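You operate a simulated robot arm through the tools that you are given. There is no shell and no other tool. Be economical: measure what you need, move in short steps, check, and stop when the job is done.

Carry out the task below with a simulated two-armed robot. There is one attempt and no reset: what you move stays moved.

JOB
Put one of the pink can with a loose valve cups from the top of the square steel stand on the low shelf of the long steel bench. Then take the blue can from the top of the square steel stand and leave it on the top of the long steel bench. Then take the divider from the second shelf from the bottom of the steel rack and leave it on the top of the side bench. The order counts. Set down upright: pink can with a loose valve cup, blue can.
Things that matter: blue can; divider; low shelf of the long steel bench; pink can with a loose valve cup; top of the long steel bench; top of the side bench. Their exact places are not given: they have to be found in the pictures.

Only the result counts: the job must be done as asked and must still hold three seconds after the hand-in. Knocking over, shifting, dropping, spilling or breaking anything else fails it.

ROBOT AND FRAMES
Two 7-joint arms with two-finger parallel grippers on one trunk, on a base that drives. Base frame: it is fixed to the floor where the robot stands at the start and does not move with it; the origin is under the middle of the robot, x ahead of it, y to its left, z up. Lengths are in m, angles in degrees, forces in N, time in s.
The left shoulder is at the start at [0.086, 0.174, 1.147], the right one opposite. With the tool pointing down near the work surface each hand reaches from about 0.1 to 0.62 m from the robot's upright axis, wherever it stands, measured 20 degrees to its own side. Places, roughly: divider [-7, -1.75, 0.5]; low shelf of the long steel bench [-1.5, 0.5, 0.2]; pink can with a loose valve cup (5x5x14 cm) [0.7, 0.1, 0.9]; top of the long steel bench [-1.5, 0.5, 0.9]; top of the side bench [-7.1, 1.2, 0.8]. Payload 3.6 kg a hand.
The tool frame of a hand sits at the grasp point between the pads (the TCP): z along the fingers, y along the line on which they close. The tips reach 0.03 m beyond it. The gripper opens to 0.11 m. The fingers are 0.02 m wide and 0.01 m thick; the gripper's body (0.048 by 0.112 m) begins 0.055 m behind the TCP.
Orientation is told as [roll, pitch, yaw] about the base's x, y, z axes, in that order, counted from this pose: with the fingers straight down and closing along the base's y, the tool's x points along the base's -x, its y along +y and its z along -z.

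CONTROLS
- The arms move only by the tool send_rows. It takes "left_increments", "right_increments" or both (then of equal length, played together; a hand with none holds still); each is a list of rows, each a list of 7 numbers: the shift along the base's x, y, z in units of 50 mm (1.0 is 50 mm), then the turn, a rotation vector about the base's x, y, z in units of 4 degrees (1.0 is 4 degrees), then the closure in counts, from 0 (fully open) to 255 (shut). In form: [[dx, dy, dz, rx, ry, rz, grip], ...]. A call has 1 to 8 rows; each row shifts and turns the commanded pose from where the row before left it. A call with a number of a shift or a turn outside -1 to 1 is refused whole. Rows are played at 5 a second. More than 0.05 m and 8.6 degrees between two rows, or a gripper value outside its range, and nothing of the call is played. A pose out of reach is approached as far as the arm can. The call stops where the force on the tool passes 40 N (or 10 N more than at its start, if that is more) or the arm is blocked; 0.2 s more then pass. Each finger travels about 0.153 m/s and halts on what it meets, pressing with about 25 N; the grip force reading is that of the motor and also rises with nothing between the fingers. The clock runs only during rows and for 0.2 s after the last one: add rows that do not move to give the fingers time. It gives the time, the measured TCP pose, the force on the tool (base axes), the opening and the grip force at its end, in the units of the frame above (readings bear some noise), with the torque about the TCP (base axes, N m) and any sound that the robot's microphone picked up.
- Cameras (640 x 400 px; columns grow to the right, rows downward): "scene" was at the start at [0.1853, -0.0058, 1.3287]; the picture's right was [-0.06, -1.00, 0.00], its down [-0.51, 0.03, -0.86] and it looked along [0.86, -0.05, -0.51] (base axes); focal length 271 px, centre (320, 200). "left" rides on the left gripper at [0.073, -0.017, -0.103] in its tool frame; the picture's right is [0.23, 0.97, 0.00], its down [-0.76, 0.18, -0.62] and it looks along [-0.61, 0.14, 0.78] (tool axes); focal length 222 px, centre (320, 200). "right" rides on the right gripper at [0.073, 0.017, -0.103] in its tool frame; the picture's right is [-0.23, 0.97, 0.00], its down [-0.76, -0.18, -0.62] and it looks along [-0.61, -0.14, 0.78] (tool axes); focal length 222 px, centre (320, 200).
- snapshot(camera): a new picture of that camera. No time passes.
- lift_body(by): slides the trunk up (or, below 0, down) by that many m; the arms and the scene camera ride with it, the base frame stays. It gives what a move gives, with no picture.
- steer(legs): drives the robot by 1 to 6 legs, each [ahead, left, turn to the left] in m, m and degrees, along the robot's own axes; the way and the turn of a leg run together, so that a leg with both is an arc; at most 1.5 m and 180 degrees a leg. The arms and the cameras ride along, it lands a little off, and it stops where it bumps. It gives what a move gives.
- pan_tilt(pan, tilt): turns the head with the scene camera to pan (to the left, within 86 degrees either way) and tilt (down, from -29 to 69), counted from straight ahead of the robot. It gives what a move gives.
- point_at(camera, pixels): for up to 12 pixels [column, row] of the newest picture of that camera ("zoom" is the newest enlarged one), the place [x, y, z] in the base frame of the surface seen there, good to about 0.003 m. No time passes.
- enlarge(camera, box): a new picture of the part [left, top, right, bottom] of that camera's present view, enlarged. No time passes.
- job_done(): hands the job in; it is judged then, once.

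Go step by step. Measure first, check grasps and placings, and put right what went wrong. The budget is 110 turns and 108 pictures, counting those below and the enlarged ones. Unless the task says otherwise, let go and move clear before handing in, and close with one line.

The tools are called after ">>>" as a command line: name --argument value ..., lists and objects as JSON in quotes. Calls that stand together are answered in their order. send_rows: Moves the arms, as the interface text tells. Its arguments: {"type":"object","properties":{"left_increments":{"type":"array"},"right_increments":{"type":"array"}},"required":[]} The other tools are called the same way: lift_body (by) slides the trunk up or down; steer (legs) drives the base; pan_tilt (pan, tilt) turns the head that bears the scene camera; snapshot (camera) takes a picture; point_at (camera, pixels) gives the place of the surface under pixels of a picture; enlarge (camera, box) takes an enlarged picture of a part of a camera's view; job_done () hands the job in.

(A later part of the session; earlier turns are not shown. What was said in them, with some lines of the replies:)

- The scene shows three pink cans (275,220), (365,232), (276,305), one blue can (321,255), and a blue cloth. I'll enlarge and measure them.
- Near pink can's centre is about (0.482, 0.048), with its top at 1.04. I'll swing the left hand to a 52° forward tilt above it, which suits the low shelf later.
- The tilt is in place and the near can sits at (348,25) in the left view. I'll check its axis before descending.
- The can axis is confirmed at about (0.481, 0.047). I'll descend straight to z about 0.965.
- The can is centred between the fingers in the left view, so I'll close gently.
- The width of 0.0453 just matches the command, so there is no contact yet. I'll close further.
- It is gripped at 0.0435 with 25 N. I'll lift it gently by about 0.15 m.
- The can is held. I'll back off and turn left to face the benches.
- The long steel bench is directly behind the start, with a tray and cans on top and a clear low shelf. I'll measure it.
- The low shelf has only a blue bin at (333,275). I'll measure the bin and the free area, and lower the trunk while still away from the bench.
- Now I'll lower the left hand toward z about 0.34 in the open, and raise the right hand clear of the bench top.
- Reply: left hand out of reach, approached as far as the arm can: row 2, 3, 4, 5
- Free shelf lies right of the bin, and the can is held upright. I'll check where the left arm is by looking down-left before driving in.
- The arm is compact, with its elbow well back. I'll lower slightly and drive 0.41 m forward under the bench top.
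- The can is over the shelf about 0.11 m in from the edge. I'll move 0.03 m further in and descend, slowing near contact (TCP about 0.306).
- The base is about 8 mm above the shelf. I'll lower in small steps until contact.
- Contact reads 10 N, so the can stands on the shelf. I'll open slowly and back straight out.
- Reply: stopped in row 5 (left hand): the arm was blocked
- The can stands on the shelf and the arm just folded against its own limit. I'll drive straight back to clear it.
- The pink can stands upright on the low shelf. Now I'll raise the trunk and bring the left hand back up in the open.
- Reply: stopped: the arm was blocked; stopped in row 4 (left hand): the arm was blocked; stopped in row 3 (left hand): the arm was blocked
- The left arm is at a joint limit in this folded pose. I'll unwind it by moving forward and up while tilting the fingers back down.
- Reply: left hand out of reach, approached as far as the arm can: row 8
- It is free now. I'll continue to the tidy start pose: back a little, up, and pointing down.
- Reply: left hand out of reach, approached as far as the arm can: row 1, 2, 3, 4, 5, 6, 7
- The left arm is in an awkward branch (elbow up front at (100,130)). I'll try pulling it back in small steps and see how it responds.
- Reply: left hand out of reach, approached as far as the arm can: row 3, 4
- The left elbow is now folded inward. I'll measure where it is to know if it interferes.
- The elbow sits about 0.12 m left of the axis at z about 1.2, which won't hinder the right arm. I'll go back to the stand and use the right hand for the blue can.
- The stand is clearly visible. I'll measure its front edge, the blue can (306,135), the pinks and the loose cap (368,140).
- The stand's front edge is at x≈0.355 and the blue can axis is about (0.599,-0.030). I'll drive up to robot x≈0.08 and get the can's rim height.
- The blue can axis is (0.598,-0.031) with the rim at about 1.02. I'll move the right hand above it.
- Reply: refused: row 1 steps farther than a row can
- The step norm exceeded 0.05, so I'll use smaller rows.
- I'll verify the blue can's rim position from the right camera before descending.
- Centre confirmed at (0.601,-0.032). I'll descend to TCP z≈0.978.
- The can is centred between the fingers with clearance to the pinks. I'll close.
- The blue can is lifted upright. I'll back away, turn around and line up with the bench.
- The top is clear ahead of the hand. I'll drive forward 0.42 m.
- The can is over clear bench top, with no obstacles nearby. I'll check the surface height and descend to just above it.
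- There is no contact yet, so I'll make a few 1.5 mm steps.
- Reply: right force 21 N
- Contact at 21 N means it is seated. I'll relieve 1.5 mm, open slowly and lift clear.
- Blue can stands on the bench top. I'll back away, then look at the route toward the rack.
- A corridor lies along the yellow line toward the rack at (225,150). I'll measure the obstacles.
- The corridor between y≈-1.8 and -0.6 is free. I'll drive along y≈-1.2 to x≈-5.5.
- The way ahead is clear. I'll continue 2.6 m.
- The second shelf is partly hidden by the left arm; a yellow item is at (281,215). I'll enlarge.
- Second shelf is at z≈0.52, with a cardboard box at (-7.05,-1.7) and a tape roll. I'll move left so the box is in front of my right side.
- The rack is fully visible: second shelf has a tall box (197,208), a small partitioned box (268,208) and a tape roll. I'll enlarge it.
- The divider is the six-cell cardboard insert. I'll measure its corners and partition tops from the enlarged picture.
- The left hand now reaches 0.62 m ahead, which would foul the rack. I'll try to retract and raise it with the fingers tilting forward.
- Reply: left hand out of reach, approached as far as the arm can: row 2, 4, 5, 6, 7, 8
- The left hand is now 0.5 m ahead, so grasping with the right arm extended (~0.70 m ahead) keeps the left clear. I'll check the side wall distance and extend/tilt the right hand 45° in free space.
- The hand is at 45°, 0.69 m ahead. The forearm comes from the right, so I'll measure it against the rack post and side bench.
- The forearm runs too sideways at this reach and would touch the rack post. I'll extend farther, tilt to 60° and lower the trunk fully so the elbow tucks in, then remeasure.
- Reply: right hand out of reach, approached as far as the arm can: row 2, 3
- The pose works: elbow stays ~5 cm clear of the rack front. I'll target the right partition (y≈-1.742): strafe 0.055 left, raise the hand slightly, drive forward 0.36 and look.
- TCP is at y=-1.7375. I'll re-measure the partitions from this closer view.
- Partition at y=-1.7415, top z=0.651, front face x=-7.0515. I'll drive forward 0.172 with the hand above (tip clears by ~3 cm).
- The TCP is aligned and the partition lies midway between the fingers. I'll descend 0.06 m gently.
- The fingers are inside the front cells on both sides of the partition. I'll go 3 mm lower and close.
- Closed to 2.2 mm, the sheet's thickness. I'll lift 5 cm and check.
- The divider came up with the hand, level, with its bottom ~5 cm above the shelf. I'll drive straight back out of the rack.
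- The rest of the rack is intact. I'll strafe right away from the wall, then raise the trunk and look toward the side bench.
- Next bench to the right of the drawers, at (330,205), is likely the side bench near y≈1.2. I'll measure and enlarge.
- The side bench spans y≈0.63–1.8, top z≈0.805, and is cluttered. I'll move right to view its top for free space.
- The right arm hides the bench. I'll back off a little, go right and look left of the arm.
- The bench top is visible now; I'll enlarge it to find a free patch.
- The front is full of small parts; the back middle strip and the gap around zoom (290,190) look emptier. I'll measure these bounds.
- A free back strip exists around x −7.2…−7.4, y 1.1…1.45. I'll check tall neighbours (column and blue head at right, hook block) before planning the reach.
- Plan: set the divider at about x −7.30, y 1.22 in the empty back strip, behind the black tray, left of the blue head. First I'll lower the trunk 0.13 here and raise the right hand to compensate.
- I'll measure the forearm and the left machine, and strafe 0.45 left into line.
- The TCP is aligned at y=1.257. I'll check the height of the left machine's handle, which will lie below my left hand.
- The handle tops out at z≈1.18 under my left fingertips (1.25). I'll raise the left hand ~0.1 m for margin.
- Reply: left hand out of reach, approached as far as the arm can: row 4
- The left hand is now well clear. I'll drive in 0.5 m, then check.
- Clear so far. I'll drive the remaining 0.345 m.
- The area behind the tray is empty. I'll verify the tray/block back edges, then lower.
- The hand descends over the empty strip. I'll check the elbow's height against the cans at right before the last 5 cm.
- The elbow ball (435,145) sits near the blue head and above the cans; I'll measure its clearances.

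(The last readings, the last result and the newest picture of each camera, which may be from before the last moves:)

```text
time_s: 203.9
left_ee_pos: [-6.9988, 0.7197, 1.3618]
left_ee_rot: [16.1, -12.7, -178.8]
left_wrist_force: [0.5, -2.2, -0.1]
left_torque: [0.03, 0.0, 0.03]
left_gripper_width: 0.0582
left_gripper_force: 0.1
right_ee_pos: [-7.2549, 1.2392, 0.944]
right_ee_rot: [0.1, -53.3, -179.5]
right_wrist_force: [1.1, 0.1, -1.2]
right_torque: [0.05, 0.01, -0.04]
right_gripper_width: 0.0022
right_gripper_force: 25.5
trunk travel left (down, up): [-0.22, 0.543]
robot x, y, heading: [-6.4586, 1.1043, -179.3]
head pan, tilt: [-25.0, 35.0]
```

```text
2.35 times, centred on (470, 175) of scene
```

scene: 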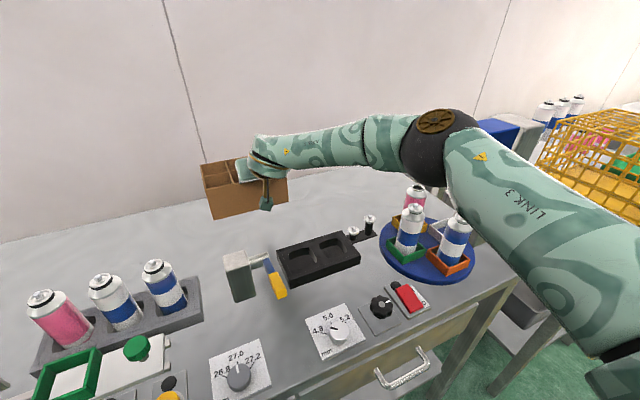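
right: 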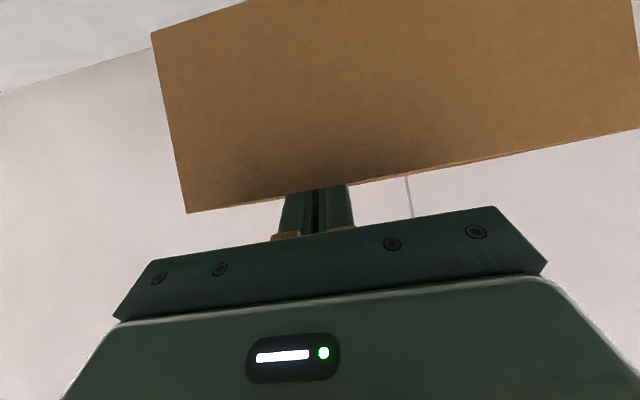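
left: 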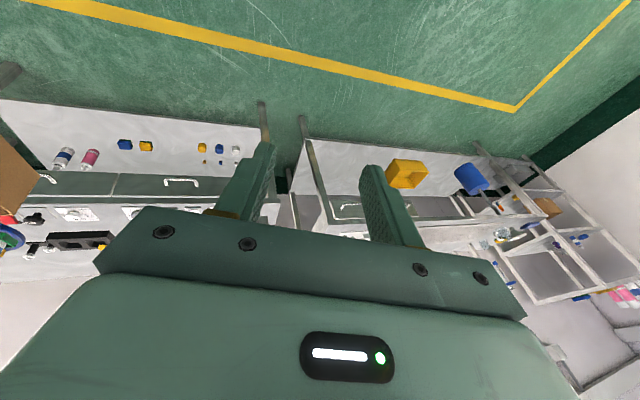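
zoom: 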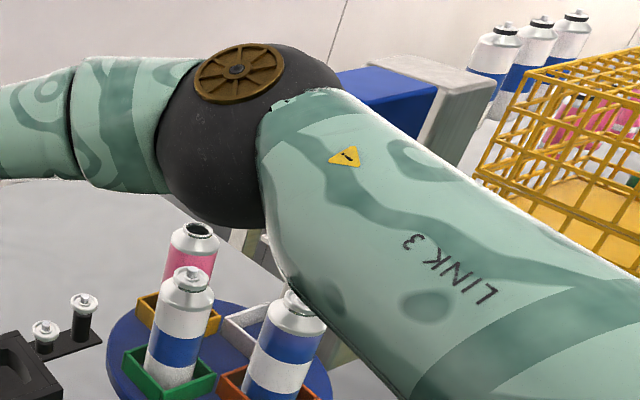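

Elbow bottom stays ≥1.03 versus cans at 0.97, and 0.1 m from the blue head — clear. I'll lower to just above contact.

>>> send_rows --right_increments '[[0, 0, -0.3, 0, 0, 0, 255], [0, 0, -0.3, 0, 0, 0, 255], [0, 0, -0.2, 0, 0, 0, 255], [0, 0, -0.1, 0, 0, 0, 255], [0, 0, 0, 0, 0, 0, 255]]'

>>> enlarge --camera "scene" --box '[180, 130, 340, 240]'

```text
time_s: 205.1
left_ee_pos: [-6.9995, 0.7206, 1.3625]
left_ee_rot: [16.0, -12.8, -178.7]
left_wrist_force: [0.3, -0.4, 0.0]
left_torque: [0.01, 0.02, -0.02]
left_gripper_width: 0.0581
left_gripper_force: 0.0
right_ee_pos: [-7.255, 1.2394, 0.8986]
right_ee_rot: [0.1, -53.4, -179.4]
right_wrist_force: [0.2, 0.1, 0.1]
right_torque: [-0.01, -0.03, 0.02]
right_gripper_width: 0.0022
right_gripper_force: 25.2
trunk travel left (down, up): [-0.22, 0.543]
robot x, y, heading: [-6.4565, 1.1028, -179.2]
head pan, tilt: [-25.0, 35.0]
```

```text
3.64 times, centred on (260, 185) of scene
```

zoom: 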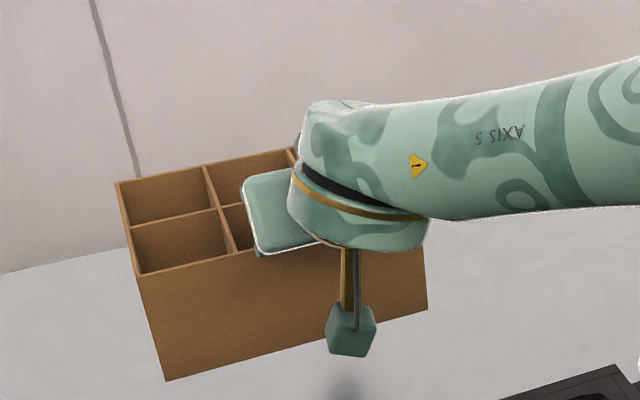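

>>> send_rows --right_increments '[[0, 0, -0.06, 0, 0, 0, 255], [0, 0, -0.04, 0, 0, 0, 255], [0, 0, -0.03, 0, 0, 0, 255], [0, 0, 0, 0, 0, 0, 255]]'

```text
time_s: 206.1
left_ee_pos: [-6.9994, 0.7192, 1.3634]
left_ee_rot: [16.0, -12.7, -178.8]
left_wrist_force: [0.0, 0.2, -0.3]
left_torque: [0.0, -0.03, -0.01]
left_gripper_width: 0.058
left_gripper_force: 0.1
right_ee_pos: [-7.2555, 1.2403, 0.8921]
right_ee_rot: [0.2, -53.4, -179.5]
right_wrist_force: [0.8, -0.2, 0.1]
right_torque: [0.01, 0.03, 0.0]
right_gripper_width: 0.0021
right_gripper_force: 25.4
trunk travel left (down, up): [-0.22, 0.543]
robot x, y, heading: [-6.4578, 1.0984, -179.3]
head pan, tilt: [-25.0, 35.0]
```

No contact yet at 0.892; I'll continue in 1.5 mm steps.

>>> send_rows --right_increments '[[0, 0, -0.03, 0, 0, 0, 255], [0, 0, -0.03, 0, 0, 0, 255], [0, 0, 0, 0, 0, 0, 255]]'

>>> enlarge --camera "scene" --box '[180, 130, 340, 240]'

```text
time_s: 206.9
left_ee_pos: [-7.0004, 0.7191, 1.3623]
left_ee_rot: [16.0, -12.8, -178.8]
left_wrist_force: [0.5, 0.0, 0.2]
left_torque: [0.04, 0.04, -0.04]
left_gripper_width: 0.058
left_gripper_force: 0.1
right_ee_pos: [-7.2551, 1.2392, 0.89]
right_ee_rot: [0.1, -53.4, -179.5]
right_wrist_force: [0.5, 0.0, 1.2]
right_torque: [0.04, 0.15, 0.01]
right_gripper_width: 0.0022
right_gripper_force: 24.9
trunk travel left (down, up): [-0.22, 0.543]
robot x, y, heading: [-6.4583, 1.1018, -179.5]
head pan, tilt: [-25.0, 35.0]
```

```text
3.64 times, centred on (260, 185) of scene
```

zoom: 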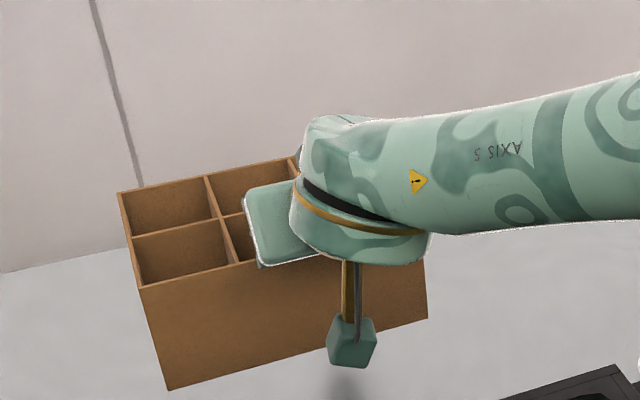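

Slight contact begins (torque 0.15). One more tiny step to seat it.

>>> send_rows --right_increments '[[0, 0, -0.03, 0, 0, 0, 255], [0, 0, 0, 0, 0, 0, 255]]'

```text
time_s: 207.5
left_ee_pos: [-6.9975, 0.7187, 1.3629]
left_ee_rot: [16.0, -12.8, -178.8]
left_wrist_force: [0.0, 0.4, -0.6]
left_torque: [-0.05, 0.02, -0.02]
left_gripper_width: 0.0584
left_gripper_force: 0.0
right_ee_pos: [-7.2546, 1.2392, 0.8897]
right_ee_rot: [0.2, -53.5, -179.5]
right_wrist_force: [-0.1, 0.2, 6.2]
right_torque: [-0.04, 0.57, -0.01]
right_gripper_width: 0.0019
right_gripper_force: 24.8
trunk travel left (down, up): [-0.22, 0.543]
robot x, y, heading: [-6.4588, 1.1019, -179.3]
head pan, tilt: [-25.0, 35.0]
```

It is resting on the bench with 6 N. I'll open to 5 cm and lift straight out.

>>> send_rows --right_increments '[[0, 0, 0, 0, 0, 0, 240], [0, 0, 0, 0, 0, 0, 210], [0, 0, 0, 0, 0, 0, 170], [0, 0, 0, 0, 0, 0, 145], [0, 0, 0, 0, 0, 0, 145]]'

>>> send_rows --right_increments '[[0, 0, 0.2, 0, 0, 0, 145], [0, 0, 0.3, 0, 0, 0, 145], [0, 0, 0.4, 0, 0, 0, 145], [0, 0, 0.5, 0, 0, 0, 145], [0, 0, 0.5, 0, 0, 0, 145], [0, 0, 0.5, 0, 0, 0, 145], [0, 0, 0.5, 0, 0, 0, 145]]'

>>> snapshot --camera "scene"

```text
time_s: 208.7
left_ee_pos: [-7.0007, 0.7187, 1.3623]
left_ee_rot: [16.0, -12.7, -178.8]
left_wrist_force: [-0.2, -0.5, -0.1]
left_torque: [0.02, 0.03, 0.02]
left_gripper_width: 0.0581
left_gripper_force: 0.1
right_ee_pos: [-7.255, 1.2385, 0.8881]
right_ee_rot: [0.1, -53.4, -179.4]
right_wrist_force: [-0.2, -0.7, -0.2]
right_torque: [0.01, 0.0, 0.0]
right_gripper_width: 0.0474
right_gripper_force: 0.0
trunk travel left (down, up): [-0.22, 0.543]
robot x, y, heading: [-6.4562, 1.1042, -179.4]
head pan, tilt: [-25.0, 35.0]
```

```text
time_s: 210.3
left_ee_pos: [-6.9995, 0.7198, 1.3616]
left_ee_rot: [16.0, -12.7, -178.8]
left_wrist_force: [0.1, -0.5, -0.8]
left_torque: [0.01, 0.0, 0.02]
left_gripper_width: 0.0581
left_gripper_force: 0.1
right_ee_pos: [-7.2538, 1.2402, 1.0344]
right_ee_rot: [0.1, -53.4, -179.3]
right_wrist_force: [-0.5, -0.3, 0.3]
right_torque: [-0.02, 0.0, -0.04]
right_gripper_width: 0.0477
right_gripper_force: 0.1
trunk travel left (down, up): [-0.22, 0.543]
robot x, y, heading: [-6.455, 1.0986, -179.4]
head pan, tilt: [-25.0, 35.0]
```

```text
26 pictures are left
```

scene: 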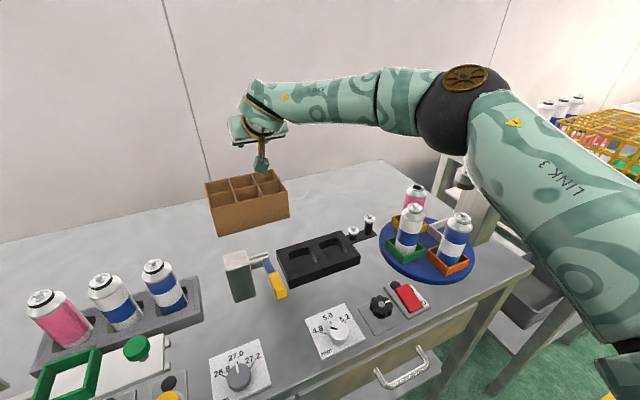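

The divider sits flat on the side bench and the hand is clear above it. I'll back away and take one last look.

>>> steer --legs '[[-0.8, 0, 0]]'

>>> pan_tilt --pan 0 --tilt 28

>>> snapshot --camera "scene"

```text
time_s: 214.6
left_ee_pos: [-6.1967, 0.7261, 1.363]
left_ee_rot: [16.0, -12.7, -177.9]
left_wrist_force: [0.3, -0.1, 0.0]
left_torque: [0.03, 0.02, -0.03]
left_gripper_width: 0.0583
left_gripper_force: 0.0
right_ee_pos: [-6.4595, 1.2433, 1.034]
right_ee_rot: [0.1, -53.4, -178.5]
right_wrist_force: [0.3, 0.1, 0.5]
right_torque: [-0.03, 0.0, 0.03]
right_gripper_width: 0.0471
right_gripper_force: 0.0
trunk travel left (down, up): [-0.22, 0.543]
robot x, y, heading: [-5.6634, 1.1184, -178.5]
head pan, tilt: [-25.0, 35.0]
```

```text
time_s: 215.5
left_ee_pos: [-6.1983, 0.726, 1.3621]
left_ee_rot: [16.0, -12.6, -177.9]
left_wrist_force: [0.3, 0.3, -0.3]
left_torque: [-0.01, -0.03, 0.02]
left_gripper_width: 0.0583
left_gripper_force: 0.1
right_ee_pos: [-6.4599, 1.244, 1.0343]
right_ee_rot: [0.2, -53.3, -178.5]
right_wrist_force: [-0.6, -1.0, 0.4]
right_torque: [0.01, -0.02, -0.01]
right_gripper_width: 0.0472
right_gripper_force: 0.1
trunk travel left (down, up): [-0.22, 0.543]
robot x, y, heading: [-5.6614, 1.119, -178.5]
head pan, tilt: [0.0, 28.0]
```

```text
25 pictures are left
```

scene: 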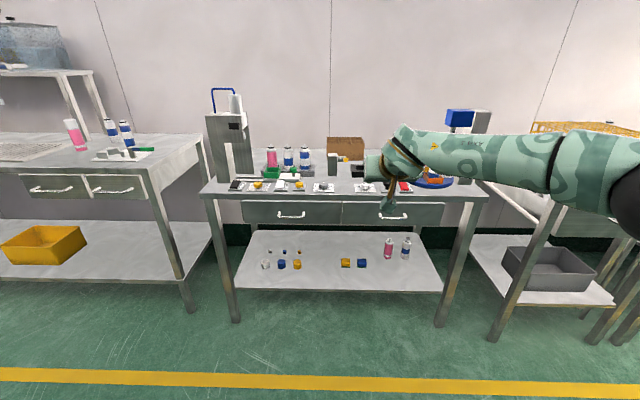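

The divider (345,148) stands on the side bench, nothing else there has moved, and both hands are clear. I'm handing in.

>>> job_done

```text
The job is handed in.
```

The job is handed in, done in the order asked: the pink can stands upright on the low shelf of the long steel bench, the blue can stands upright on its top, and the divider is on top of the side bench. Each placing was checked in a picture after release. Nothing else looked knocked over or shifted in those pictures, and both hands are clear.
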